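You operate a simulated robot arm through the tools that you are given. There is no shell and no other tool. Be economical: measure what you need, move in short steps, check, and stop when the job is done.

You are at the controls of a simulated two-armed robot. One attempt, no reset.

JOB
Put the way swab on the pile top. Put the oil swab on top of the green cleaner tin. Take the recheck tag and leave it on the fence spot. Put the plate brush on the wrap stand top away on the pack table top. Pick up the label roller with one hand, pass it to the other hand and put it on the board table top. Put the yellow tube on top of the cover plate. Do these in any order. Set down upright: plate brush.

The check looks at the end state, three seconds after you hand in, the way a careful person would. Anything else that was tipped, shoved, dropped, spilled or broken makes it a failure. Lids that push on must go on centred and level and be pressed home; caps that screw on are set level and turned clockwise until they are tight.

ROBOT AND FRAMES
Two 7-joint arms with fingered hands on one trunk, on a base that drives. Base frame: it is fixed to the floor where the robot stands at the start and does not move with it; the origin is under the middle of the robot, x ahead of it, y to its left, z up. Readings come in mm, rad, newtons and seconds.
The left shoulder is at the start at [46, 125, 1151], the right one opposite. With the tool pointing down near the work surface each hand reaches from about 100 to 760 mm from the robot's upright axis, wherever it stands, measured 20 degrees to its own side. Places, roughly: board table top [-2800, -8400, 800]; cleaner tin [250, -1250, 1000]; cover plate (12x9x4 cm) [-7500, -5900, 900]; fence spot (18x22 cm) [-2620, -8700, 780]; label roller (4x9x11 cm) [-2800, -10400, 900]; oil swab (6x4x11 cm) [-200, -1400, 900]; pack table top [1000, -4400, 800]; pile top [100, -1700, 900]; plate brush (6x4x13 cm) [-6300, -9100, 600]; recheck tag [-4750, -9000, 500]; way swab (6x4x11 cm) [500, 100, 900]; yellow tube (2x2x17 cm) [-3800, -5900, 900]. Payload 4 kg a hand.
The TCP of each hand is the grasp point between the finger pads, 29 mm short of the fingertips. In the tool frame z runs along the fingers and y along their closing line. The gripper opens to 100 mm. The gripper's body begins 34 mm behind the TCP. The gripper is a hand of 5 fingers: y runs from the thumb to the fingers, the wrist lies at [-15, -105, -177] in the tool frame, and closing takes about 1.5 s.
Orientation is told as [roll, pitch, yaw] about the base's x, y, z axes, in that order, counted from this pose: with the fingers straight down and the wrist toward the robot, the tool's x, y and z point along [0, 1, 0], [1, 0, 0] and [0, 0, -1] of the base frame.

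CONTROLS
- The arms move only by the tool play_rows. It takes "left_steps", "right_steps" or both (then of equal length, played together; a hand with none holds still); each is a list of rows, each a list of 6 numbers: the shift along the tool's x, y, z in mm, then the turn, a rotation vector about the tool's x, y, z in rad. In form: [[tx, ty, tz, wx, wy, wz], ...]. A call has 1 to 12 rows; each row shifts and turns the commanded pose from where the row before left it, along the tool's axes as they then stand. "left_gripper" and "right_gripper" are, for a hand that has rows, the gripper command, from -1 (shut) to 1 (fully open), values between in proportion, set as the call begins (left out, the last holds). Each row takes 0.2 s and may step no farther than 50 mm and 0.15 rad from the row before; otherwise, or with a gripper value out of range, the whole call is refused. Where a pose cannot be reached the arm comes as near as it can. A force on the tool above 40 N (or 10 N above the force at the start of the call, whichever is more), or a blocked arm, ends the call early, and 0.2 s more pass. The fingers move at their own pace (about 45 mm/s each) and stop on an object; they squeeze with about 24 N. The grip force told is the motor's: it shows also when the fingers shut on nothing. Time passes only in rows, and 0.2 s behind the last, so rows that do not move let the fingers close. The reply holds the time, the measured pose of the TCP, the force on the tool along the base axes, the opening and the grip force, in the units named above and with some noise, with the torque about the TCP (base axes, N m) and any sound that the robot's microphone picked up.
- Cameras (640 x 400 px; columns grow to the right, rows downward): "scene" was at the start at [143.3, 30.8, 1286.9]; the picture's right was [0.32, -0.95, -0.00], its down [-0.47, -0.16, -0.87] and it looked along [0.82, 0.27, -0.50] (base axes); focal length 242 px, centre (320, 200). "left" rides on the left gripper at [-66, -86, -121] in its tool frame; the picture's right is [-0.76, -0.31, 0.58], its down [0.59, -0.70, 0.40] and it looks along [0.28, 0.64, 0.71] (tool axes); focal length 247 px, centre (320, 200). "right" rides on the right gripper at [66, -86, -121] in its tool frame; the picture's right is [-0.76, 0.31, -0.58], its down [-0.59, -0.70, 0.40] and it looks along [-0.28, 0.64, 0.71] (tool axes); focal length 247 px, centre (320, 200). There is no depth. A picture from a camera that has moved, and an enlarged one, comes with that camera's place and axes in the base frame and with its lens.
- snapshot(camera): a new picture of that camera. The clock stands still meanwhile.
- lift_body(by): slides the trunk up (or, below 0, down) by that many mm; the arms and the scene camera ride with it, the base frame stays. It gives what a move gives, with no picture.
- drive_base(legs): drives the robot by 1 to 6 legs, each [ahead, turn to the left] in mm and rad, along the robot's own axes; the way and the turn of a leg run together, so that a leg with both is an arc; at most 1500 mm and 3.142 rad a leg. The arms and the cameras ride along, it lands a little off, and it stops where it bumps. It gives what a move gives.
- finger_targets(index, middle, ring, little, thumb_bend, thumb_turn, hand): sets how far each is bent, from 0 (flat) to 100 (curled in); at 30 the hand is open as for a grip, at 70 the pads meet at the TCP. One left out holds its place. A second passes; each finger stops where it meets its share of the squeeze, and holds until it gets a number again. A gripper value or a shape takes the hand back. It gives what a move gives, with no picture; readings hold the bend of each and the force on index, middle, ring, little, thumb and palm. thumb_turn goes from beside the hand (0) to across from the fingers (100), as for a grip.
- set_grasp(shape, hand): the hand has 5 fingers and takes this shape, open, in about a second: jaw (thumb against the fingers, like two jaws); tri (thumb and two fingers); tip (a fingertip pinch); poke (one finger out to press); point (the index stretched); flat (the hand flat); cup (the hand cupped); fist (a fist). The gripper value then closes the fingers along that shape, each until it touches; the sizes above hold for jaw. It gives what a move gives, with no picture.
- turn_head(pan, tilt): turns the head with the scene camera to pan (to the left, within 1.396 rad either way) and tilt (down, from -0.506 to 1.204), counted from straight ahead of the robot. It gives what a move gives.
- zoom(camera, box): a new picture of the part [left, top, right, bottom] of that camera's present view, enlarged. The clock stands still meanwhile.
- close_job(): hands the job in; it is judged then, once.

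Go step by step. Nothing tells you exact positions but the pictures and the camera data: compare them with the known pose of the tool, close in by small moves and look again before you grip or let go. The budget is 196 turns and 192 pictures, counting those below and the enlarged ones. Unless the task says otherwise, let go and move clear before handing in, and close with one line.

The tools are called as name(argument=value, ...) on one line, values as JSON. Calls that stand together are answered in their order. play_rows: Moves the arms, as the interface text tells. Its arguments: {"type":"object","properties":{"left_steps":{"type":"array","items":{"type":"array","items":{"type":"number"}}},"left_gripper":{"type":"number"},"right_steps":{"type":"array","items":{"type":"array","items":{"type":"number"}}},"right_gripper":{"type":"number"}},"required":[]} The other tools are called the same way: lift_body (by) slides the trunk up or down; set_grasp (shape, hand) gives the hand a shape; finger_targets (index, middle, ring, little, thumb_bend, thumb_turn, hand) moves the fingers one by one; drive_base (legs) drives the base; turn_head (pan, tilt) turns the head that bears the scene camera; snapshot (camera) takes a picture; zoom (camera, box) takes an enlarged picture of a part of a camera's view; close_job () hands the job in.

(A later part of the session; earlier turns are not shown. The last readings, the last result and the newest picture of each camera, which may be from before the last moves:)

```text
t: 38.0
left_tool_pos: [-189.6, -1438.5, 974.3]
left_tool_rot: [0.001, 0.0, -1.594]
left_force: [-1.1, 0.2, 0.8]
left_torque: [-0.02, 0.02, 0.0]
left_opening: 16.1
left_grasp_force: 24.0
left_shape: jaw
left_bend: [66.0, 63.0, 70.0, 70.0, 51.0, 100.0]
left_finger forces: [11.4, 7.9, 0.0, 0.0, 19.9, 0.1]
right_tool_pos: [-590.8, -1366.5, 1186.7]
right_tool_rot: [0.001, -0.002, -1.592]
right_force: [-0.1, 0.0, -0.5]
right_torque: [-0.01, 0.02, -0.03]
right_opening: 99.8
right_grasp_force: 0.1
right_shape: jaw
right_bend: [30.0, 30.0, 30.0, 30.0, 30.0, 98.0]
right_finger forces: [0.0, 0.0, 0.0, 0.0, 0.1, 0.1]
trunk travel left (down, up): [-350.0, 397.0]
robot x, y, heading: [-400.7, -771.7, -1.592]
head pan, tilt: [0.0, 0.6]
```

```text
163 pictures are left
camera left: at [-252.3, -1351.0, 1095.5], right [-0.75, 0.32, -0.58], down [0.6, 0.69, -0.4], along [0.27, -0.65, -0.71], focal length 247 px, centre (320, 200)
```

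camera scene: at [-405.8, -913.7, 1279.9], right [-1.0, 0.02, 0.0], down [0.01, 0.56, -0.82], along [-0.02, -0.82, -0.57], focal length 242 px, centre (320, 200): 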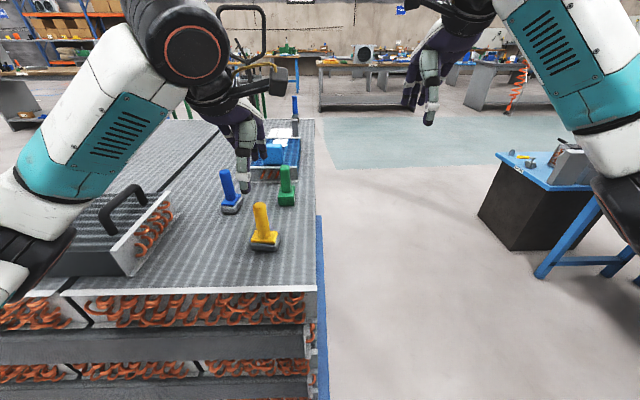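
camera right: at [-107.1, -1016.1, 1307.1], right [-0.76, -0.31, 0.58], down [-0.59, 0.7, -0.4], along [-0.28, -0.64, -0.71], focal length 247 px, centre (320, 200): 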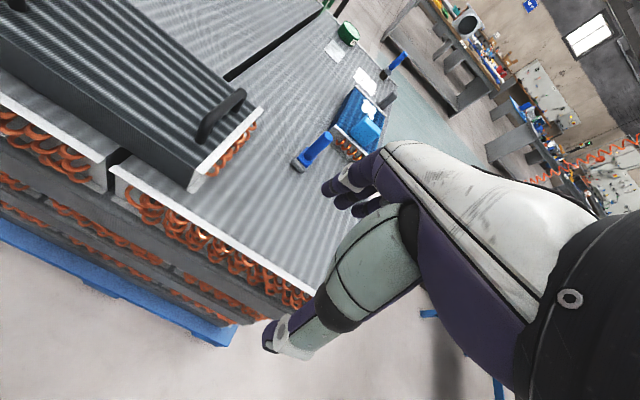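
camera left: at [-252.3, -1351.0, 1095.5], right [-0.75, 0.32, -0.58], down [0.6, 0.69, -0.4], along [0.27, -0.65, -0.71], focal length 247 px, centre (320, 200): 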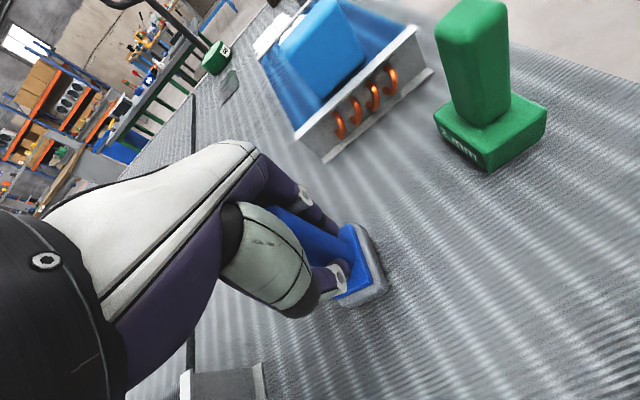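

Gripped. I'll lift it, draw the hand in, and move the base across to face the tin.

play_rows(left_steps=[[0, 0, -30, 0, 0, 0], [0, 0, -50, 0, 0, 0], [0, 0, -50, 0, 0, 0], [0, 0, -50, 0, 0, 0], [0, 0, -30, 0, 0, 0], [-20, -45, 0, 0, 0, 0], [-20, -45, 0, 0, 0, 0], [-20, -45, 0, 0, 0, 0], [-20, -45, 0, 0, 0, 0], [0, 0, 0, 0, 0, 0]])

drive_base(legs=[[0, 1.592], [665, 0], [0, -1.571]])

snapshot(camera="scene")

snapshot(camera="left")

```text
t: 40.2
left_tool_pos: [-264.7, -1254.6, 1188.2]
left_tool_rot: [0.001, 0.003, -1.595]
left_force: [0.0, -0.1, -1.2]
left_torque: [-0.01, 0.05, 0.0]
left_opening: 15.7
left_grasp_force: 23.6
left_shape: jaw
left_bend: [66.0, 63.0, 70.0, 70.0, 51.0, 100.0]
left_finger forces: [12.1, 8.0, 0.0, 0.0, 19.2, 0.0]
right_tool_pos: [-589.5, -1366.8, 1186.4]
right_tool_rot: [0.0, 0.003, -1.593]
right_force: [-0.7, -0.6, 0.2]
right_torque: [-0.03, 0.02, 0.02]
right_opening: 99.9
right_grasp_force: 0.0
right_shape: jaw
right_bend: [30.0, 30.0, 30.0, 30.0, 30.0, 98.0]
right_finger forces: [0.0, 0.1, 0.0, 0.0, 0.0, 0.0]
trunk travel left (down, up): [-350.0, 397.0]
robot x, y, heading: [-403.7, -770.3, -1.595]
head pan, tilt: [0.0, 0.6]
```

```text
t: 51.6
left_tool_pos: [385.1, -1297.0, 1188.1]
left_tool_rot: [0.0, 0.002, -1.62]
left_force: [0.3, -0.1, -0.8]
left_torque: [-0.03, 0.02, 0.0]
left_opening: 15.5
left_grasp_force: 23.8
left_shape: jaw
left_bend: [66.0, 63.0, 70.0, 70.0, 73.0, 100.0]
left_finger forces: [11.9, 8.0, 0.1, 0.0, 18.8, 0.0]
right_tool_pos: [55.9, -1401.7, 1186.2]
right_tool_rot: [-0.001, 0.001, -1.62]
right_force: [-0.4, 1.1, -0.1]
right_torque: [0.02, -0.02, 0.01]
right_opening: 99.7
right_grasp_force: 0.2
right_shape: jaw
right_bend: [30.0, 30.0, 30.0, 30.0, 30.0, 98.0]
right_finger forces: [0.0, 0.0, 0.0, 0.0, 0.0, 0.1]
trunk travel left (down, up): [-350.0, 397.0]
robot x, y, heading: [258.9, -813.6, -1.62]
head pan, tilt: [0.0, 0.6]
```

```text
162 pictures are left
camera scene: at [253.1, -953.9, 1279.8], right [-1.0, 0.05, 0.0], down [0.03, 0.56, -0.82], along [-0.04, -0.82, -0.57], focal length 242 px, centre (320, 200)
```

scene: 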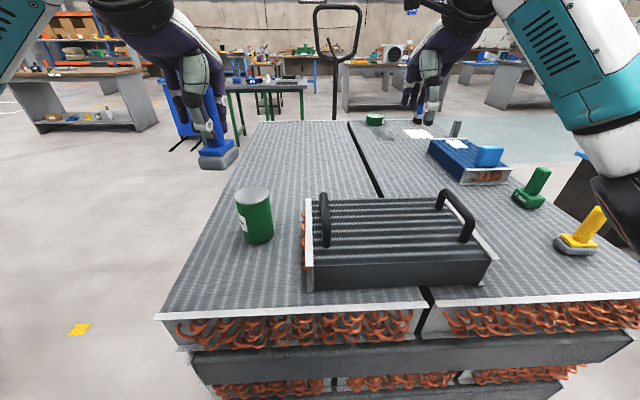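

```text
161 pictures are left
camera left: at [324.6, -1208.9, 1309.9], right [-0.74, 0.34, -0.58], down [0.62, 0.67, -0.4], along [0.25, -0.65, -0.71], focal length 247 px, centre (320, 200)
```

left: 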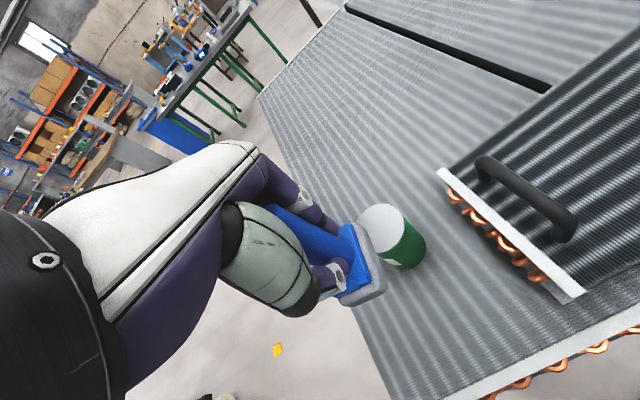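

The tin top is at about [370, -1370, 1009], radius about 36. I'll check how the swab hangs in the hand.

zoom(camera="scene", box=[150, 60, 310, 160])

zoom(camera="left", box=[260, 180, 460, 305])

```text
4.00 times, centred on (230, 110) of scene
camera zoom: at [253.1, -953.9, 1279.8], right [-1.0, 0.05, 0.0], down [0.03, 0.56, -0.82], along [-0.04, -0.82, -0.57], focal length 967 px, centre (680, 560)
```

zoom: 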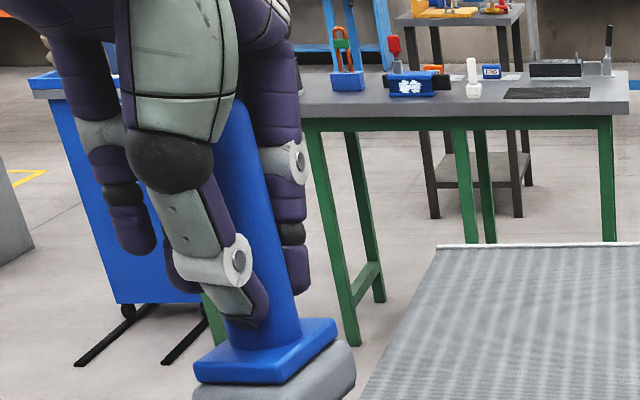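

```text
3.20 times, centred on (360, 242) of left
camera zoom: at [324.6, -1208.9, 1309.9], right [-0.74, 0.34, -0.58], down [0.62, 0.67, -0.4], along [0.25, -0.65, -0.71], focal length 790 px, centre (192, 64)
```

zoom: 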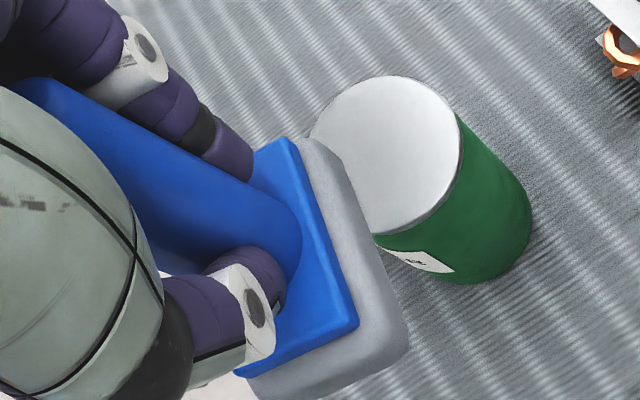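

The swab hangs straight in the hand. I'll move it over the tin, about 15 mm above its top, and check from both cameras.

play_rows(left_steps=[[-8, 35, 0, 0, 0, 0], [-8, 34, 0, 0, 0, 0], [0, 0, 40, 0, 0, 0], [0, 0, 38, 0, 0, 0], [0, 0, 0, 0, 0, 0]])

zoom(camera="scene", box=[180, 130, 340, 230])

zoom(camera="left", box=[260, 180, 460, 305])

snapshot(camera="right")

```text
t: 52.8
left_tool_pos: [365.7, -1365.6, 1108.7]
left_tool_rot: [0.001, 0.0, -1.619]
left_force: [0.4, 0.0, -0.7]
left_torque: [-0.01, 0.0, 0.0]
left_opening: 15.5
left_grasp_force: 24.2
left_shape: jaw
left_bend: [66.0, 63.0, 70.0, 70.0, 73.0, 100.0]
left_finger forces: [11.9, 7.9, 0.0, 0.0, 18.7, 0.0]
right_tool_pos: [56.0, -1401.1, 1187.0]
right_tool_rot: [0.0, -0.001, -1.619]
right_force: [0.0, 0.0, -0.6]
right_torque: [0.01, -0.04, -0.02]
right_opening: 99.9
right_grasp_force: 0.0
right_shape: jaw
right_bend: [30.0, 30.0, 30.0, 30.0, 30.0, 98.0]
right_finger forces: [0.0, 0.0, 0.0, 0.0, 0.0, 0.0]
trunk travel left (down, up): [-350.0, 397.0]
robot x, y, heading: [258.7, -810.4, -1.622]
head pan, tilt: [0.0, 0.6]
```

```text
4.00 times, centred on (260, 180) of scene
camera zoom: at [253.2, -953.7, 1279.9], right [-1.0, 0.05, 0.0], down [0.03, 0.56, -0.82], along [-0.04, -0.82, -0.57], focal length 967 px, centre (560, 280)
```

zoom: 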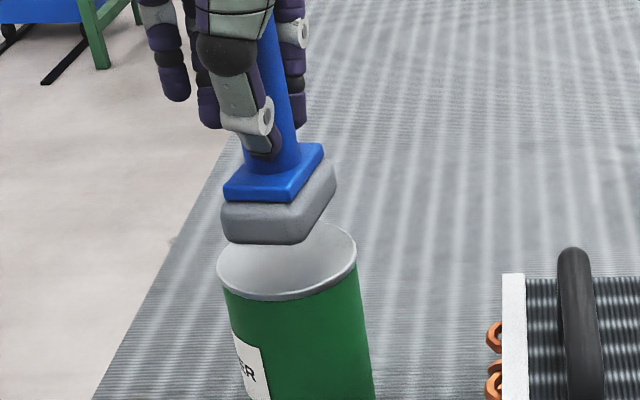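

```text
3.20 times, centred on (360, 242) of left
camera zoom: at [305.4, -1277.3, 1231.2], right [-0.74, 0.34, -0.58], down [0.62, 0.67, -0.4], along [0.25, -0.65, -0.71], focal length 790 px, centre (192, 64)
```

zoom: 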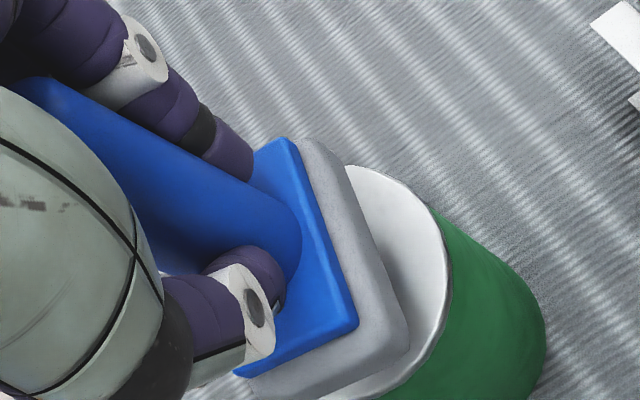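

```text
156 pictures are left
camera right: at [126.3, -1318.4, 1307.3], right [-0.77, -0.27, 0.58], down [-0.55, 0.73, -0.4], along [-0.32, -0.63, -0.71], focal length 247 px, centre (320, 200)
```

right: 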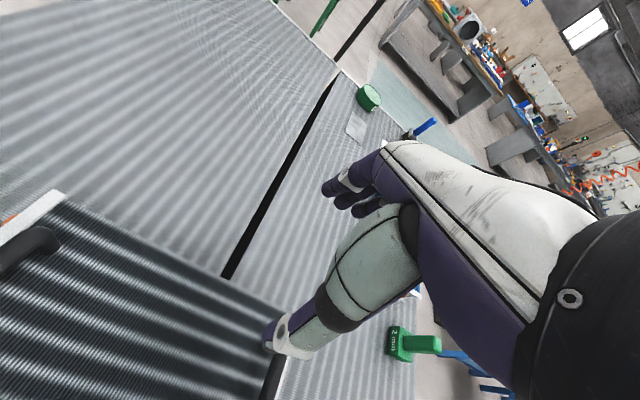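

The pad is within a few mm of the tin's centre, slightly right and far. I'll nudge it and lower it close to contact.

play_rows(left_steps=[[-5, -4, 0, 0, 0, 0], [0, 0, 10, 0, 0, 0], [0, 0, 0, 0, 0, 0]])

zoom(camera="scene", box=[180, 130, 340, 230])

zoom(camera="left", box=[260, 180, 460, 305])

```text
t: 53.6
left_tool_pos: [361.1, -1361.7, 1100.3]
left_tool_rot: [-0.001, 0.001, -1.62]
left_force: [0.3, 0.4, -1.1]
left_torque: [0.01, 0.02, 0.01]
left_opening: 15.5
left_grasp_force: 24.1
left_shape: jaw
left_bend: [66.0, 63.0, 70.0, 70.0, 73.0, 100.0]
left_finger forces: [11.8, 7.9, 0.1, 0.0, 18.7, 0.1]
right_tool_pos: [56.0, -1402.6, 1186.1]
right_tool_rot: [0.0, -0.001, -1.618]
right_force: [-0.4, 0.8, 0.7]
right_torque: [-0.01, -0.01, -0.01]
right_opening: 99.8
right_grasp_force: 0.1
right_shape: jaw
right_bend: [30.0, 30.0, 30.0, 30.0, 30.0, 98.0]
right_finger forces: [0.0, 0.0, 0.0, 0.0, 0.0, 0.0]
trunk travel left (down, up): [-350.0, 397.0]
robot x, y, heading: [257.7, -808.8, -1.62]
head pan, tilt: [0.0, 0.6]
```

```text
4.00 times, centred on (260, 180) of scene
camera zoom: at [253.1, -953.8, 1279.8], right [-1.0, 0.05, 0.0], down [0.03, 0.56, -0.82], along [-0.04, -0.82, -0.57], focal length 967 px, centre (560, 280)
```

zoom: 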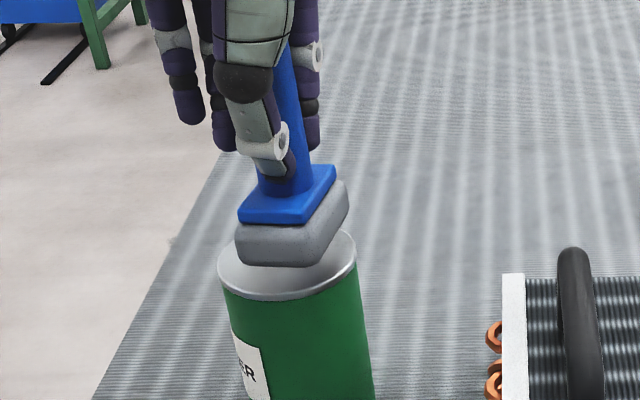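

```text
3.20 times, centred on (360, 242) of left
camera zoom: at [299.8, -1273.0, 1221.6], right [-0.74, 0.34, -0.58], down [0.62, 0.67, -0.4], along [0.25, -0.65, -0.71], focal length 790 px, centre (192, 64)
```

zoom: 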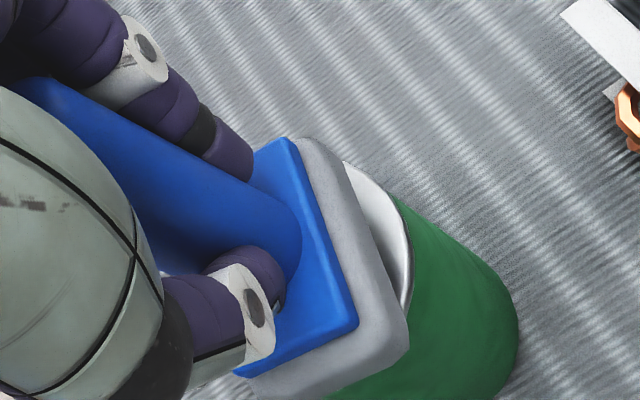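

Both views now show the pad centred on the tin. Easing down to contact.

play_rows(left_steps=[[0, 0, 4, 0, 0, 0], [0, 0, 3, 0, 0, 0], [0, 0, 2, 0, 0, 0], [0, 0, 1, 0, 0, 0], [0, 0, 0, 0, 0, 0]])

zoom(camera="scene", box=[200, 150, 300, 213])

```text
t: 54.8
left_tool_pos: [361.3, -1361.8, 1090.6]
left_tool_rot: [0.0, 0.0, -1.617]
left_force: [0.2, 0.4, -0.3]
left_torque: [-0.01, -0.02, -0.01]
left_opening: 15.4
left_grasp_force: 23.6
left_shape: jaw
left_bend: [66.0, 63.0, 70.0, 70.0, 73.0, 100.0]
left_finger forces: [11.9, 7.9, 0.0, 0.1, 18.7, 0.1]
right_tool_pos: [57.0, -1400.8, 1185.6]
right_tool_rot: [0.001, 0.001, -1.619]
right_force: [-0.3, 0.9, 0.4]
right_torque: [0.02, -0.01, 0.01]
right_opening: 99.7
right_grasp_force: 0.0
right_shape: jaw
right_bend: [30.0, 30.0, 30.0, 30.0, 30.0, 98.0]
right_finger forces: [0.0, 0.0, 0.0, 0.0, 0.0, 0.0]
trunk travel left (down, up): [-350.0, 397.0]
robot x, y, heading: [266.3, -810.0, -1.613]
head pan, tilt: [0.0, 0.6]
```

```text
6.35 times, centred on (250, 182) of scene
camera zoom: at [253.2, -953.9, 1279.8], right [-1.0, 0.05, 0.0], down [0.03, 0.56, -0.82], along [-0.04, -0.82, -0.57], focal length 1534 px, centre (764, 318)
```

zoom: 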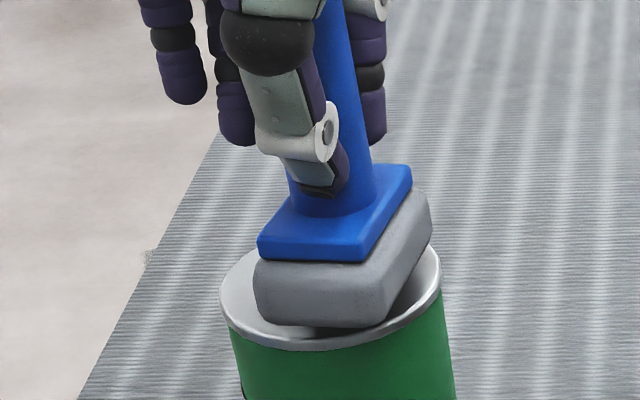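

play_rows(left_steps=[[4, 0, 1, 0, 0, 0], [0, 0, 1.5, 0, 0, 0], [0, 0, 1.5, 0, 0, 0], [0, 0, 0, 0, 0, 0]])

zoom(camera="scene", box=[200, 150, 300, 213])

```text
t: 55.8
left_tool_pos: [365.1, -1362.2, 1086.0]
left_tool_rot: [0.0, 0.001, -1.62]
left_force: [0.2, -0.3, -1.5]
left_torque: [-0.01, 0.0, 0.03]
left_opening: 15.4
left_grasp_force: 23.9
left_shape: jaw
left_bend: [66.0, 63.0, 70.0, 70.0, 73.0, 100.0]
left_finger forces: [11.9, 8.0, 0.0, 0.1, 18.7, 0.1]
right_tool_pos: [55.1, -1401.8, 1187.1]
right_tool_rot: [0.0, -0.001, -1.62]
right_force: [0.8, -0.1, -0.2]
right_torque: [0.01, -0.01, 0.01]
right_opening: 99.9
right_grasp_force: 0.1
right_shape: jaw
right_bend: [30.0, 30.0, 30.0, 30.0, 30.0, 98.0]
right_finger forces: [0.0, 0.1, 0.0, 0.0, 0.0, 0.0]
trunk travel left (down, up): [-350.0, 397.0]
robot x, y, heading: [257.4, -812.8, -1.618]
head pan, tilt: [0.0, 0.6]
```

```text
6.35 times, centred on (250, 182) of scene
camera zoom: at [253.2, -953.9, 1279.8], right [-1.0, 0.05, 0.0], down [0.03, 0.56, -0.82], along [-0.04, -0.82, -0.57], focal length 1534 px, centre (764, 318)
```

zoom: 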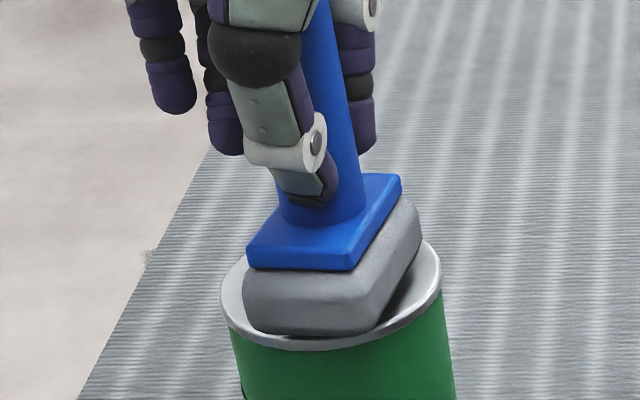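

play_rows(left_steps=[[0, 0, 1, 0, 0, 0], [0, 0, 1, 0, 0, 0], [0, 0, 1, 0, 0, 0], [0, 0, 0, 0, 0, 0]])

zoom(camera="scene", box=[200, 150, 300, 213])

```text
t: 56.8
left_tool_pos: [365.6, -1362.0, 1084.0]
left_tool_rot: [0.002, -0.001, -1.62]
left_force: [-1.0, 1.2, 2.1]
left_torque: [-0.02, -0.01, 0.04]
left_opening: 15.6
left_grasp_force: 23.9
left_shape: jaw
left_bend: [66.0, 63.0, 70.0, 70.0, 73.0, 100.0]
left_finger forces: [11.7, 8.0, 0.0, 0.1, 19.6, 0.0]
right_tool_pos: [56.6, -1401.4, 1186.5]
right_tool_rot: [0.0, -0.001, -1.62]
right_force: [0.3, -1.0, -0.2]
right_torque: [0.03, 0.02, -0.02]
right_opening: 100.0
right_grasp_force: 0.1
right_shape: jaw
right_bend: [30.0, 30.0, 30.0, 30.0, 30.0, 98.0]
right_finger forces: [0.0, 0.0, 0.0, 0.0, 0.1, 0.0]
trunk travel left (down, up): [-350.0, 397.0]
robot x, y, heading: [259.6, -807.4, -1.618]
head pan, tilt: [0.0, 0.6]
```

```text
6.35 times, centred on (250, 182) of scene
camera zoom: at [253.0, -953.5, 1279.9], right [-1.0, 0.05, 0.0], down [0.03, 0.56, -0.82], along [-0.04, -0.82, -0.57], focal length 1534 px, centre (764, 318)
```

zoom: 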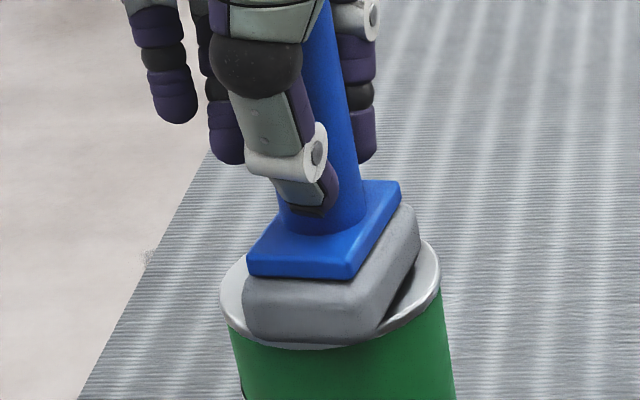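

Contact, centred. One more millimetre, then release and rise.

play_rows(left_steps=[[0, 0, 0.7, 0, 0, 0], [0, 0, 0, 0, 0, 0]])

play_rows(left_steps=[[0, 0, 0, 0, 0, 0], [0, 0, 0, 0, 0, 0], [0, 0, 0, 0, 0, 0], [0, 0, 0, 0, 0, 0], [0, 0, 0, 0, 0, 0], [0, 0, 0, 0, 0, 0], [0, 0, -30, 0, 0, 0], [0, 0, -50, 0, 0, 0], [0, 0, -50, 0, 0, 0]], left_gripper=1)

snapshot(camera="scene")

```text
t: 57.4
left_tool_pos: [366.2, -1361.4, 1082.4]
left_tool_rot: [0.001, 0.002, -1.62]
left_force: [-1.6, 0.9, 3.1]
left_torque: [-0.02, 0.04, -0.01]
left_opening: 15.6
left_grasp_force: 24.0
left_shape: jaw
left_bend: [66.0, 63.0, 70.0, 70.0, 73.0, 100.0]
left_finger forces: [11.8, 8.0, 0.1, 0.1, 19.7, 0.1]
right_tool_pos: [57.8, -1400.7, 1187.0]
right_tool_rot: [0.001, 0.0, -1.619]
right_force: [0.8, -0.4, -0.4]
right_torque: [-0.02, 0.01, 0.01]
right_opening: 99.8
right_grasp_force: 0.1
right_shape: jaw
right_bend: [30.0, 30.0, 30.0, 30.0, 30.0, 98.0]
right_finger forces: [0.0, 0.0, 0.1, 0.0, 0.0, 0.0]
trunk travel left (down, up): [-350.0, 397.0]
robot x, y, heading: [265.2, -809.3, -1.619]
head pan, tilt: [0.0, 0.6]
```

```text
t: 59.4
left_tool_pos: [361.6, -1362.9, 1211.2]
left_tool_rot: [-0.001, -0.001, -1.618]
left_force: [-1.1, -0.2, 0.6]
left_torque: [0.02, -0.01, 0.0]
left_opening: 99.8
left_grasp_force: 0.1
left_shape: jaw
left_bend: [30.0, 30.0, 30.0, 30.0, 30.0, 98.0]
left_finger forces: [0.0, 0.1, 0.0, 0.0, 0.1, 0.0]
right_tool_pos: [56.0, -1400.9, 1186.6]
right_tool_rot: [0.001, 0.0, -1.621]
right_force: [0.6, 0.1, 0.1]
right_torque: [-0.02, 0.01, -0.02]
right_opening: 99.8
right_grasp_force: 0.0
right_shape: jaw
right_bend: [30.0, 30.0, 30.0, 30.0, 30.0, 98.0]
right_finger forces: [0.0, 0.0, 0.1, 0.0, 0.0, 0.0]
trunk travel left (down, up): [-350.0, 397.0]
robot x, y, heading: [254.6, -812.7, -1.614]
head pan, tilt: [0.0, 0.6]
```

```text
150 pictures are left
camera scene: at [252.8, -953.2, 1279.9], right [-1.0, 0.05, 0.0], down [0.03, 0.56, -0.83], along [-0.04, -0.82, -0.56], focal length 242 px, centre (320, 200)
```

scene: 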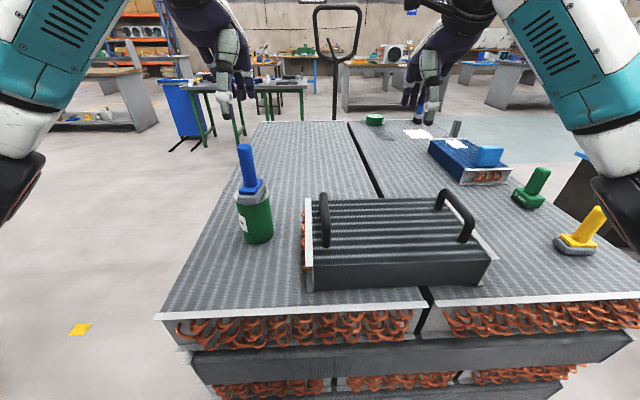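

Both swabs are placed. I'll tuck the hands in, back off, and look around on the way toward the yellow tube at [-3800, -5900].

play_rows(left_steps=[[0, -48, -10, 0, 0, 0], [0, -48, -10, 0, 0, 0], [0, -48, -5, 0, 0, 0], [0, -40, 0, 0, 0, 0]], right_steps=[[0, -48, -10, 0, 0, 0], [0, -48, -10, 0, 0, 0], [0, -48, -10, 0, 0, 0], [0, -48, -10, 0, 0, 0]])

drive_base(legs=[[-300, 0], [0, -1.35], [1300, 0], [0, 0.75]])

turn_head(pan=0, tilt=0.25)

snapshot(camera="scene")

```text
t: 60.4
left_tool_pos: [374.0, -1173.9, 1237.1]
left_tool_rot: [0.0, 0.0, -1.621]
left_force: [1.3, -0.8, -0.3]
left_torque: [-0.02, -0.02, 0.02]
left_opening: 99.8
left_grasp_force: 0.1
left_shape: jaw
left_bend: [30.0, 30.0, 30.0, 30.0, 30.0, 98.0]
left_finger forces: [0.0, 0.0, 0.0, 0.1, 0.0, 0.0]
right_tool_pos: [69.5, -1204.5, 1231.7]
right_tool_rot: [-0.001, 0.0, -1.622]
right_force: [-0.3, 0.8, 0.2]
right_torque: [0.01, -0.04, -0.01]
right_opening: 100.2
right_grasp_force: 0.0
right_shape: jaw
right_bend: [30.0, 30.0, 30.0, 30.0, 30.0, 98.0]
right_finger forces: [0.0, 0.0, 0.1, 0.1, 0.0, 0.1]
trunk travel left (down, up): [-350.0, 397.0]
robot x, y, heading: [263.0, -808.5, -1.62]
head pan, tilt: [0.0, 0.6]
```

```text
t: 64.4
left_tool_pos: [125.9, -878.0, 1238.0]
left_tool_rot: [0.004, -0.004, -2.279]
left_force: [-1.6, 1.2, 0.6]
left_torque: [-0.01, -0.06, 0.04]
left_opening: 100.1
left_grasp_force: 0.1
left_shape: jaw
left_bend: [30.0, 30.0, 30.0, 30.0, 30.0, 98.0]
left_finger forces: [0.0, 0.1, 0.1, 0.0, 0.0, 0.1]
right_tool_pos: [-133.3, -715.5, 1230.6]
right_tool_rot: [0.003, 0.0, -2.275]
right_force: [-1.6, 0.4, -0.7]
right_torque: [-0.06, -0.09, 0.06]
right_opening: 100.0
right_grasp_force: 0.1
right_shape: jaw
right_bend: [30.0, 30.0, 30.0, 30.0, 30.0, 98.0]
right_finger forces: [0.1, 0.1, 0.0, 0.0, 0.1, 0.0]
trunk travel left (down, up): [-350.0, 397.0]
robot x, y, heading: [265.6, -524.7, -2.205]
head pan, tilt: [0.0, 0.6]
stopped in leg 2: the robot was blocked; the commanded pose is now the measured one
```

```text
t: 65.2
left_tool_pos: [129.2, -881.6, 1237.1]
left_tool_rot: [-0.003, -0.002, -2.277]
left_force: [-0.2, 0.6, 0.0]
left_torque: [0.0, 0.01, -0.04]
left_opening: 100.0
left_grasp_force: 0.2
left_shape: jaw
left_bend: [30.0, 30.0, 30.0, 30.0, 30.0, 98.0]
left_finger forces: [0.0, 0.0, 0.0, 0.0, 0.0, 0.0]
right_tool_pos: [-130.4, -719.7, 1230.1]
right_tool_rot: [-0.001, 0.001, -2.276]
right_force: [-0.6, 0.0, 0.5]
right_torque: [0.01, 0.0, 0.03]
right_opening: 99.9
right_grasp_force: 0.2
right_shape: jaw
right_bend: [30.0, 30.0, 30.0, 30.0, 30.0, 98.0]
right_finger forces: [0.0, 0.0, 0.0, 0.0, 0.1, 0.0]
trunk travel left (down, up): [-350.0, 397.0]
robot x, y, heading: [260.8, -521.6, -2.203]
head pan, tilt: [0.0, 0.25]
```

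```text
149 pictures are left
camera scene: at [174.8, -643.0, 1312.0], right [-0.81, 0.59, 0.0], down [0.15, 0.2, -0.97], along [-0.57, -0.78, -0.25], focal length 242 px, centre (320, 200)
```

scene: 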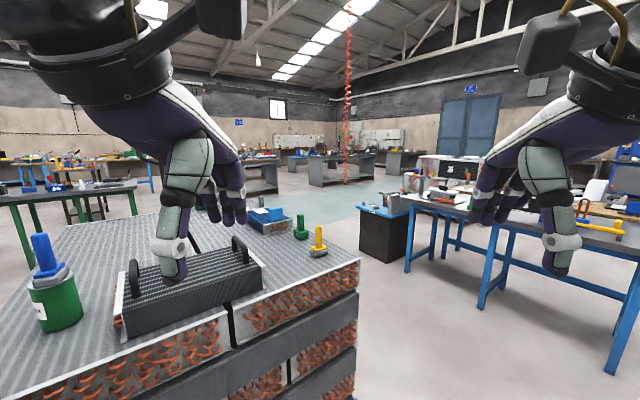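

The robot's rear bumped into something, probably the starting bench behind it. I'll undo the turn, go forward a little, and turn again with more room.

drive_base(legs=[[0, 0.585], [180, 0]])

drive_base(legs=[[0, -1.35]])

snapshot(camera="scene")

```text
t: 68.3
left_tool_pos: [340.6, -1075.4, 1237.3]
left_tool_rot: [-0.001, -0.001, -1.696]
left_force: [-0.1, 0.0, 0.0]
left_torque: [0.04, 0.0, 0.01]
left_opening: 100.3
left_grasp_force: 0.0
left_shape: jaw
left_bend: [30.0, 30.0, 30.0, 30.0, 30.0, 98.0]
left_finger forces: [0.0, 0.0, 0.0, 0.0, 0.0, 0.0]
right_tool_pos: [35.3, -1082.9, 1229.9]
right_tool_rot: [0.0, 0.001, -1.692]
right_force: [0.0, -0.8, -0.4]
right_torque: [-0.04, -0.02, 0.0]
right_opening: 100.1
right_grasp_force: 0.0
right_shape: jaw
right_bend: [30.0, 30.0, 30.0, 30.0, 30.0, 98.0]
right_finger forces: [0.1, 0.1, 0.0, 0.0, 0.0, 0.0]
trunk travel left (down, up): [-350.0, 397.0]
robot x, y, heading: [259.3, -702.8, -1.624]
head pan, tilt: [0.0, 0.25]
```

```text
t: 72.2
left_tool_pos: [-90.2, -862.4, 1236.8]
left_tool_rot: [-0.002, -0.002, -3.049]
left_force: [0.3, -0.9, 0.1]
left_torque: [0.0, -0.04, -0.01]
left_opening: 100.1
left_grasp_force: 0.0
left_shape: jaw
left_bend: [30.0, 30.0, 30.0, 30.0, 30.0, 98.0]
left_finger forces: [0.1, 0.0, 0.1, 0.0, 0.0, 0.1]
right_tool_pos: [-164.4, -567.0, 1230.3]
right_tool_rot: [-0.002, 0.0, -3.049]
right_force: [-0.7, 0.6, 0.4]
right_torque: [0.03, 0.01, 0.03]
right_opening: 100.0
right_grasp_force: 0.1
right_shape: jaw
right_bend: [30.0, 30.0, 30.0, 30.0, 30.0, 98.0]
right_finger forces: [0.1, 0.1, 0.1, 0.0, 0.1, 0.0]
trunk travel left (down, up): [-350.0, 397.0]
robot x, y, heading: [257.6, -702.8, -2.977]
head pan, tilt: [0.0, 0.25]
```

```text
148 pictures are left
camera scene: at [107.2, -723.5, 1312.0], right [-0.16, 0.99, 0.0], down [0.24, 0.04, -0.97], along [-0.96, -0.16, -0.25], focal length 242 px, centre (320, 200)
```

scene: 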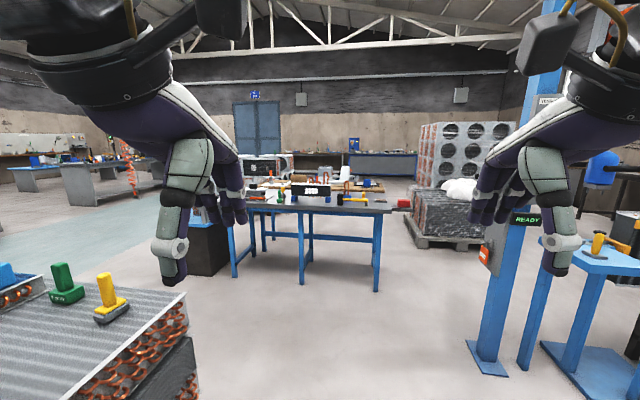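

Between the pile and the blue-legged table is a clear corridor at x ≈ -1050. I'll take it and look again further on.

drive_base(legs=[[1300, 0], [0, 1.2], [1300, 0]])

snapshot(camera="scene")

```text
t: 88.2
left_tool_pos: [-1326.2, -2581.6, 1237.7]
left_tool_rot: [-0.002, -0.002, -1.846]
left_force: [-1.2, 0.4, -0.8]
left_torque: [0.01, 0.01, 0.01]
left_opening: 100.1
left_grasp_force: 0.1
left_shape: jaw
left_bend: [30.0, 30.0, 30.0, 30.0, 30.0, 98.0]
left_finger forces: [0.0, 0.0, 0.0, 0.1, 0.1, 0.0]
right_tool_pos: [-1628.7, -2543.4, 1229.7]
right_tool_rot: [-0.002, 0.0, -1.847]
right_force: [-0.4, 0.1, -0.5]
right_torque: [0.02, -0.03, 0.0]
right_opening: 100.1
right_grasp_force: 0.1
right_shape: jaw
right_bend: [30.0, 30.0, 30.0, 30.0, 30.0, 98.0]
right_finger forces: [0.0, 0.1, 0.1, 0.0, 0.0, 0.0]
trunk travel left (down, up): [-350.0, 397.0]
robot x, y, heading: [-1355.3, -2196.6, -1.769]
head pan, tilt: [0.0, 0.25]
```

```text
147 pictures are left
camera scene: at [-1383.7, -2345.9, 1312.0], right [-0.98, 0.2, 0.0], down [0.05, 0.24, -0.97], along [-0.19, -0.95, -0.25], focal length 242 px, centre (320, 200)
```

scene: 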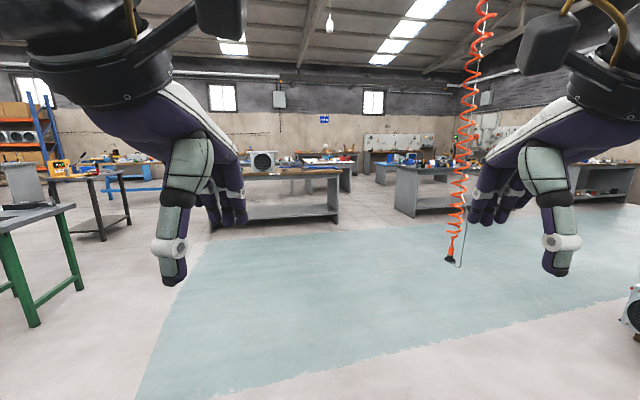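

The tube station lies ahead and to the right, with a hanging hose in between. I'll pass it on its left.

drive_base(legs=[[0, 0.15], [1500, 0], [0, -0.6]])

snapshot(camera="scene")

```text
t: 97.8
left_tool_pos: [-1557.7, -4015.5, 1237.7]
left_tool_rot: [-0.003, -0.004, -2.292]
left_force: [-0.6, 0.9, 0.4]
left_torque: [-0.02, -0.04, 0.03]
left_opening: 100.0
left_grasp_force: 0.0
left_shape: jaw
left_bend: [30.0, 30.0, 30.0, 30.0, 30.0, 98.0]
left_finger forces: [0.0, 0.0, 0.0, 0.0, 0.0, 0.0]
right_tool_pos: [-1816.8, -3852.4, 1231.1]
right_tool_rot: [-0.002, 0.0, -2.291]
right_force: [0.5, 0.9, -0.1]
right_torque: [-0.01, 0.03, -0.01]
right_opening: 100.3
right_grasp_force: 0.0
right_shape: jaw
right_bend: [30.0, 30.0, 30.0, 30.0, 30.0, 98.0]
right_finger forces: [0.1, 0.0, 0.0, 0.0, 0.1, 0.0]
trunk travel left (down, up): [-350.0, 397.0]
robot x, y, heading: [-1419.8, -3658.1, -2.222]
head pan, tilt: [0.0, 0.25]
```

```text
146 pictures are left
camera scene: at [-1509.6, -3778.5, 1312.0], right [-0.8, 0.6, 0.0], down [0.15, 0.2, -0.97], along [-0.59, -0.77, -0.25], focal length 242 px, centre (320, 200)
```

scene: 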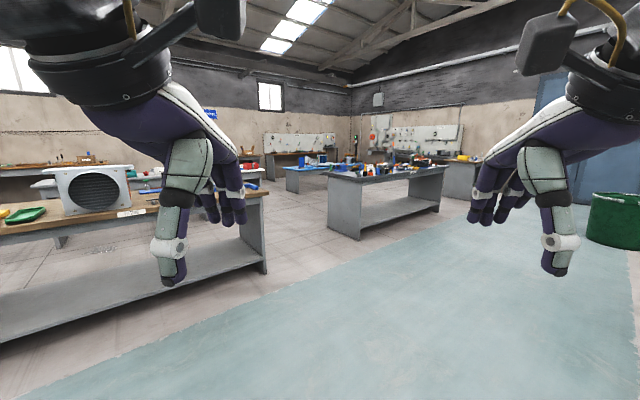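

The grey table ahead should hold the tube, near its left end. I'll drive to about [-3600, -5150], facing it.

drive_base(legs=[[0, -0.319], [1320, 0], [1320, 0], [0, 0.97]])

turn_head(pan=0, tilt=0.5)

snapshot(camera="scene")

```text
t: 114.3
left_tool_pos: [-3586.3, -5464.6, 1236.9]
left_tool_rot: [-0.002, -0.003, -1.709]
left_force: [-0.3, -0.8, -0.6]
left_torque: [0.01, -0.02, 0.01]
left_opening: 100.1
left_grasp_force: 0.1
left_shape: jaw
left_bend: [30.0, 30.0, 30.0, 30.0, 30.0, 98.0]
left_finger forces: [0.0, 0.0, 0.1, 0.1, 0.1, 0.0]
right_tool_pos: [-3892.0, -5468.2, 1230.0]
right_tool_rot: [-0.002, -0.001, -1.708]
right_force: [-0.1, 0.6, 0.0]
right_torque: [-0.01, -0.04, -0.02]
right_opening: 99.9
right_grasp_force: 0.0
right_shape: jaw
right_bend: [30.0, 30.0, 30.0, 30.0, 30.0, 98.0]
right_finger forces: [0.0, 0.0, 0.1, 0.1, 0.1, 0.0]
trunk travel left (down, up): [-350.0, 397.0]
robot x, y, heading: [-3664.6, -5089.1, -1.636]
head pan, tilt: [0.0, 0.25]
```

```text
t: 115.1
left_tool_pos: [-3586.8, -5463.9, 1237.4]
left_tool_rot: [-0.003, -0.003, -1.707]
left_force: [-0.2, -1.0, 0.0]
left_torque: [0.03, 0.04, -0.03]
left_opening: 99.9
left_grasp_force: 0.0
left_shape: jaw
left_bend: [30.0, 30.0, 30.0, 30.0, 30.0, 98.0]
left_finger forces: [0.0, 0.0, 0.0, 0.0, 0.1, 0.1]
right_tool_pos: [-3892.2, -5468.7, 1230.5]
right_tool_rot: [-0.001, -0.002, -1.709]
right_force: [-0.2, 0.3, 1.1]
right_torque: [-0.01, 0.01, 0.02]
right_opening: 100.0
right_grasp_force: 0.0
right_shape: jaw
right_bend: [30.0, 30.0, 30.0, 30.0, 30.0, 98.0]
right_finger forces: [0.0, 0.1, 0.0, 0.0, 0.0, 0.0]
trunk travel left (down, up): [-350.0, 397.0]
robot x, y, heading: [-3669.7, -5089.8, -1.633]
head pan, tilt: [0.0, 0.499]
```

```text
145 pictures are left
camera scene: at [-3675.2, -5236.4, 1289.0], right [-1.0, 0.07, 0.0], down [0.03, 0.48, -0.88], along [-0.06, -0.88, -0.48], focal length 242 px, centre (320, 200)
```

scene: 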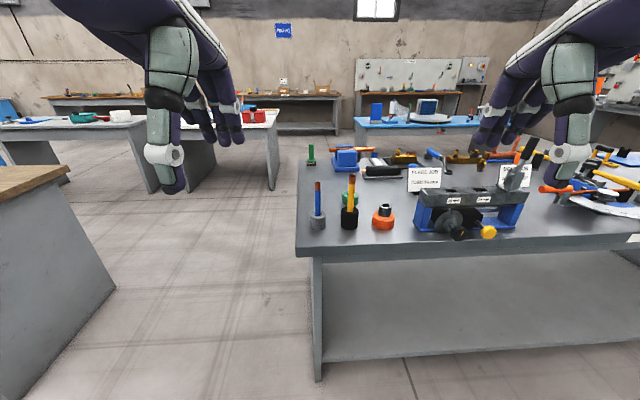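

zoom(camera="scene", box=[290, 130, 450, 260])

```text
3.08 times, centred on (370, 195) of scene
camera zoom: at [-3675.2, -5236.4, 1289.0], right [-1.0, 0.07, 0.0], down [0.03, 0.48, -0.88], along [-0.06, -0.88, -0.48], focal length 744 px, centre (166, 215)
```

zoom: 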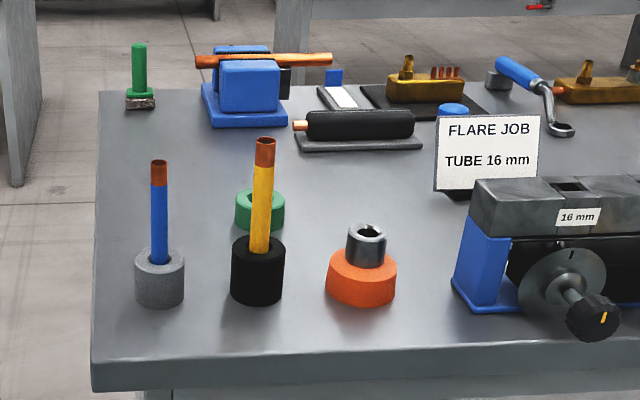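

The yellow tube stands in a black holder at about [-3812, -5873], its top near z 1013. I'll move up and put the right hand above it.

drive_base(legs=[[190, 0]])

snapshot(camera="scene")

snapshot(camera="right")

```text
t: 116.6
left_tool_pos: [-3600.3, -5653.7, 1237.2]
left_tool_rot: [-0.002, -0.002, -1.712]
left_force: [0.7, -0.7, -0.4]
left_torque: [0.02, 0.02, 0.01]
left_opening: 100.2
left_grasp_force: 0.0
left_shape: jaw
left_bend: [30.0, 30.0, 30.0, 30.0, 30.0, 98.0]
left_finger forces: [0.1, 0.0, 0.1, 0.0, 0.0, 0.0]
right_tool_pos: [-3905.8, -5656.6, 1229.5]
right_tool_rot: [-0.002, 0.002, -1.711]
right_force: [-0.2, -0.1, 0.2]
right_torque: [0.01, -0.04, 0.02]
right_opening: 100.1
right_grasp_force: 0.0
right_shape: jaw
right_bend: [30.0, 30.0, 30.0, 30.0, 30.0, 98.0]
right_finger forces: [0.0, 0.0, 0.1, 0.1, 0.0, 0.1]
trunk travel left (down, up): [-350.0, 397.0]
robot x, y, heading: [-3680.9, -5280.9, -1.646]
head pan, tilt: [0.0, 0.499]
```

```text
143 pictures are left
camera scene: at [-3688.6, -5426.3, 1288.8], right [-1.0, 0.07, 0.0], down [0.03, 0.48, -0.88], along [-0.06, -0.88, -0.48], focal length 242 px, centre (320, 200)
```

scene: 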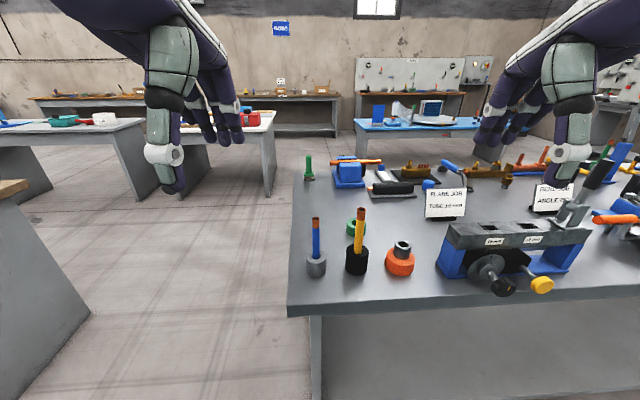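

```text
142 pictures are left
camera right: at [-3828.9, -5580.9, 1351.1], right [-0.79, -0.2, 0.58], down [-0.48, 0.78, -0.4], along [-0.37, -0.59, -0.71], focal length 247 px, centre (320, 200)
```

right: 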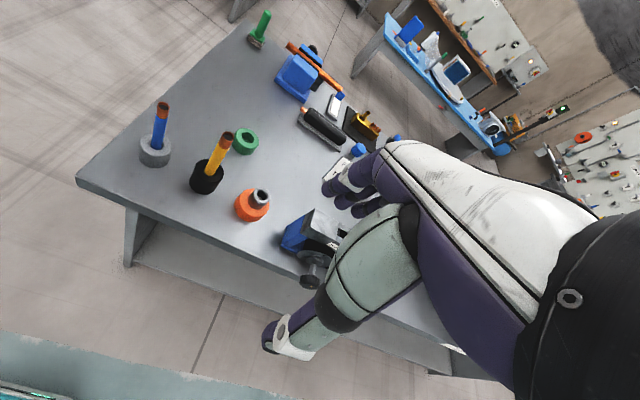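

play_rows(right_steps=[[25.4, 39.8, 0, 0, 0, 0], [25.4, 39.8, 0, 0, 0, 0], [25.4, 39.8, 0, 0, 0, 0], [25.4, 39.8, 0, 0, 0, 0], [25.4, 39.8, 0, 0, 0, 0], [0, 0, 45, 0, 0, 0], [0, 0, 45, 0, 0, 0], [0, 0, 50, 0, 0, 0], [0, 0, 0, 0, 0, 0]], right_gripper=1)

snapshot(camera="right")

snapshot(camera="scene")

```text
t: 118.6
left_tool_pos: [-3599.6, -5653.9, 1238.5]
left_tool_rot: [-0.001, -0.003, -1.711]
left_force: [0.4, -0.1, 0.3]
left_torque: [0.0, 0.02, -0.01]
left_opening: 100.1
left_grasp_force: 0.0
left_shape: jaw
left_bend: [30.0, 30.0, 30.0, 30.0, 30.0, 98.0]
left_finger forces: [0.0, 0.0, 0.0, 0.1, 0.0, 0.1]
right_tool_pos: [-3808.2, -5871.6, 1093.7]
right_tool_rot: [-0.001, 0.0, -1.712]
right_force: [-0.4, 0.5, -0.5]
right_torque: [0.04, 0.02, -0.02]
right_opening: 99.9
right_grasp_force: 0.1
right_shape: jaw
right_bend: [30.0, 30.0, 30.0, 30.0, 30.0, 98.0]
right_finger forces: [0.0, 0.0, 0.0, 0.1, 0.1, 0.1]
trunk travel left (down, up): [-350.0, 397.0]
robot x, y, heading: [-3676.8, -5277.5, -1.643]
head pan, tilt: [0.0, 0.499]
```

```text
141 pictures are left
camera right: at [-3731.9, -5796.0, 1214.6], right [-0.79, -0.2, 0.58], down [-0.48, 0.78, -0.4], along [-0.37, -0.6, -0.71], focal length 247 px, centre (320, 200)
```

right: 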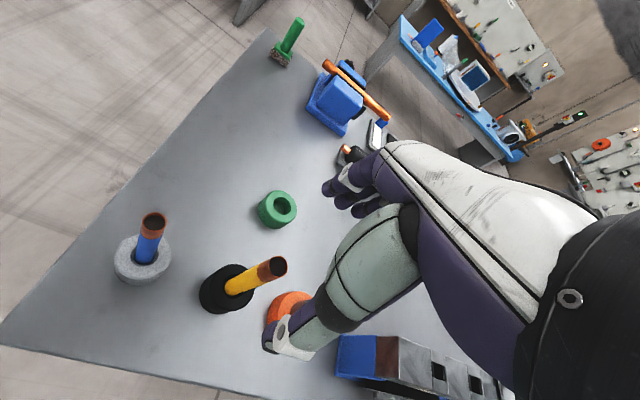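

```text
140 pictures are left
camera scene: at [-3688.1, -5425.1, 1289.0], right [-1.0, 0.07, 0.0], down [0.03, 0.48, -0.88], along [-0.06, -0.88, -0.48], focal length 242 px, centre (320, 200)
```

scene: 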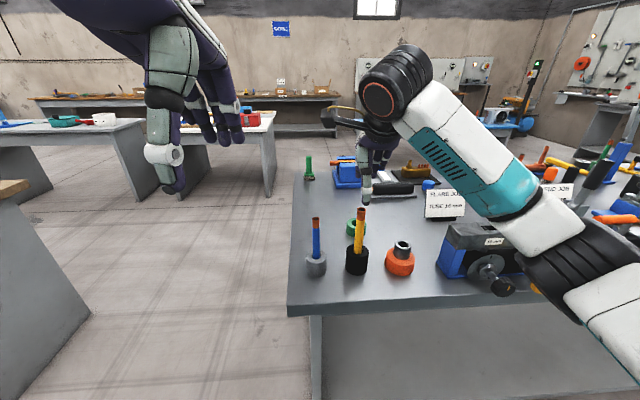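

The right camera confirms the TCP is right over the tube. Going down and gripping.

play_rows(right_steps=[[0, 0, 40, 0, 0, 0], [0, 0, 40, 0, 0, 0], [0, 0, 27, 0, 0, 0], [0, 0, 0, 0, 0, 0]])

play_rows(right_steps=[[0, 0, 0, 0, 0, 0], [0, 0, 0, 0, 0, 0], [0, 0, 0, 0, 0, 0], [0, 0, 0, 0, 0, 0], [0, 0, 0, 0, 0, 0], [0, 0, 0, 0, 0, 0], [0, 0, 0, 0, 0, 0], [0, 0, 0, 0, 0, 0]], right_gripper=-1)

snapshot(camera="right")

```text
t: 119.6
left_tool_pos: [-3600.3, -5654.0, 1237.6]
left_tool_rot: [-0.001, -0.004, -1.711]
left_force: [0.0, 0.0, 0.4]
left_torque: [0.0, 0.03, 0.03]
left_opening: 100.1
left_grasp_force: 0.2
left_shape: jaw
left_bend: [30.0, 30.0, 30.0, 30.0, 30.0, 98.0]
left_finger forces: [0.1, 0.1, 0.0, 0.0, 0.0, 0.0]
right_tool_pos: [-3810.6, -5870.5, 984.6]
right_tool_rot: [-0.001, 0.0, -1.713]
right_force: [-0.6, -0.1, -0.1]
right_torque: [-0.02, 0.0, 0.04]
right_opening: 99.9
right_grasp_force: 0.0
right_shape: jaw
right_bend: [30.0, 30.0, 30.0, 30.0, 30.0, 98.0]
right_finger forces: [0.0, 0.1, 0.0, 0.0, 0.1, 0.0]
trunk travel left (down, up): [-350.0, 397.0]
robot x, y, heading: [-3680.1, -5280.8, -1.637]
head pan, tilt: [0.0, 0.499]
```

```text
t: 121.4
left_tool_pos: [-3600.9, -5653.9, 1238.2]
left_tool_rot: [-0.002, -0.003, -1.712]
left_force: [-0.3, -0.3, -0.2]
left_torque: [-0.01, 0.03, -0.02]
left_opening: 100.0
left_grasp_force: 0.0
left_shape: jaw
left_bend: [30.0, 30.0, 30.0, 30.0, 30.0, 98.0]
left_finger forces: [0.0, 0.1, 0.1, 0.0, 0.0, 0.1]
right_tool_pos: [-3810.5, -5870.2, 983.2]
right_tool_rot: [-0.002, -0.001, -1.711]
right_force: [-0.4, 1.3, 0.4]
right_torque: [-0.01, 0.01, 0.0]
right_opening: 9.8
right_grasp_force: 24.2
right_shape: jaw
right_bend: [64.0, 68.0, 70.0, 70.0, 72.0, 100.0]
right_finger forces: [13.1, 6.3, 0.1, 0.0, 19.9, 0.0]
trunk travel left (down, up): [-350.0, 397.0]
robot x, y, heading: [-3679.6, -5278.3, -1.641]
head pan, tilt: [0.0, 0.499]
```

```text
139 pictures are left
camera right: at [-3734.1, -5794.3, 1104.7], right [-0.79, -0.2, 0.58], down [-0.48, 0.78, -0.4], along [-0.37, -0.59, -0.71], focal length 247 px, centre (320, 200)
```

right: 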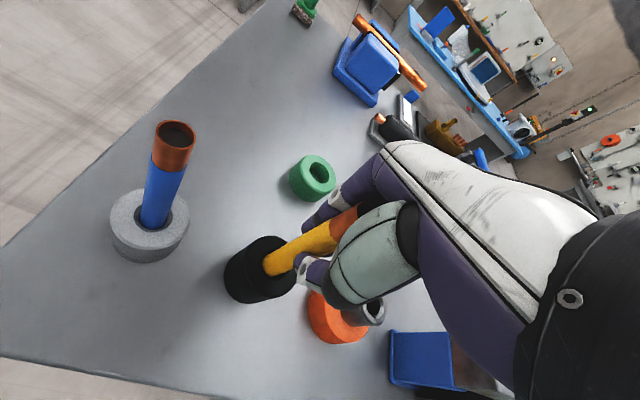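

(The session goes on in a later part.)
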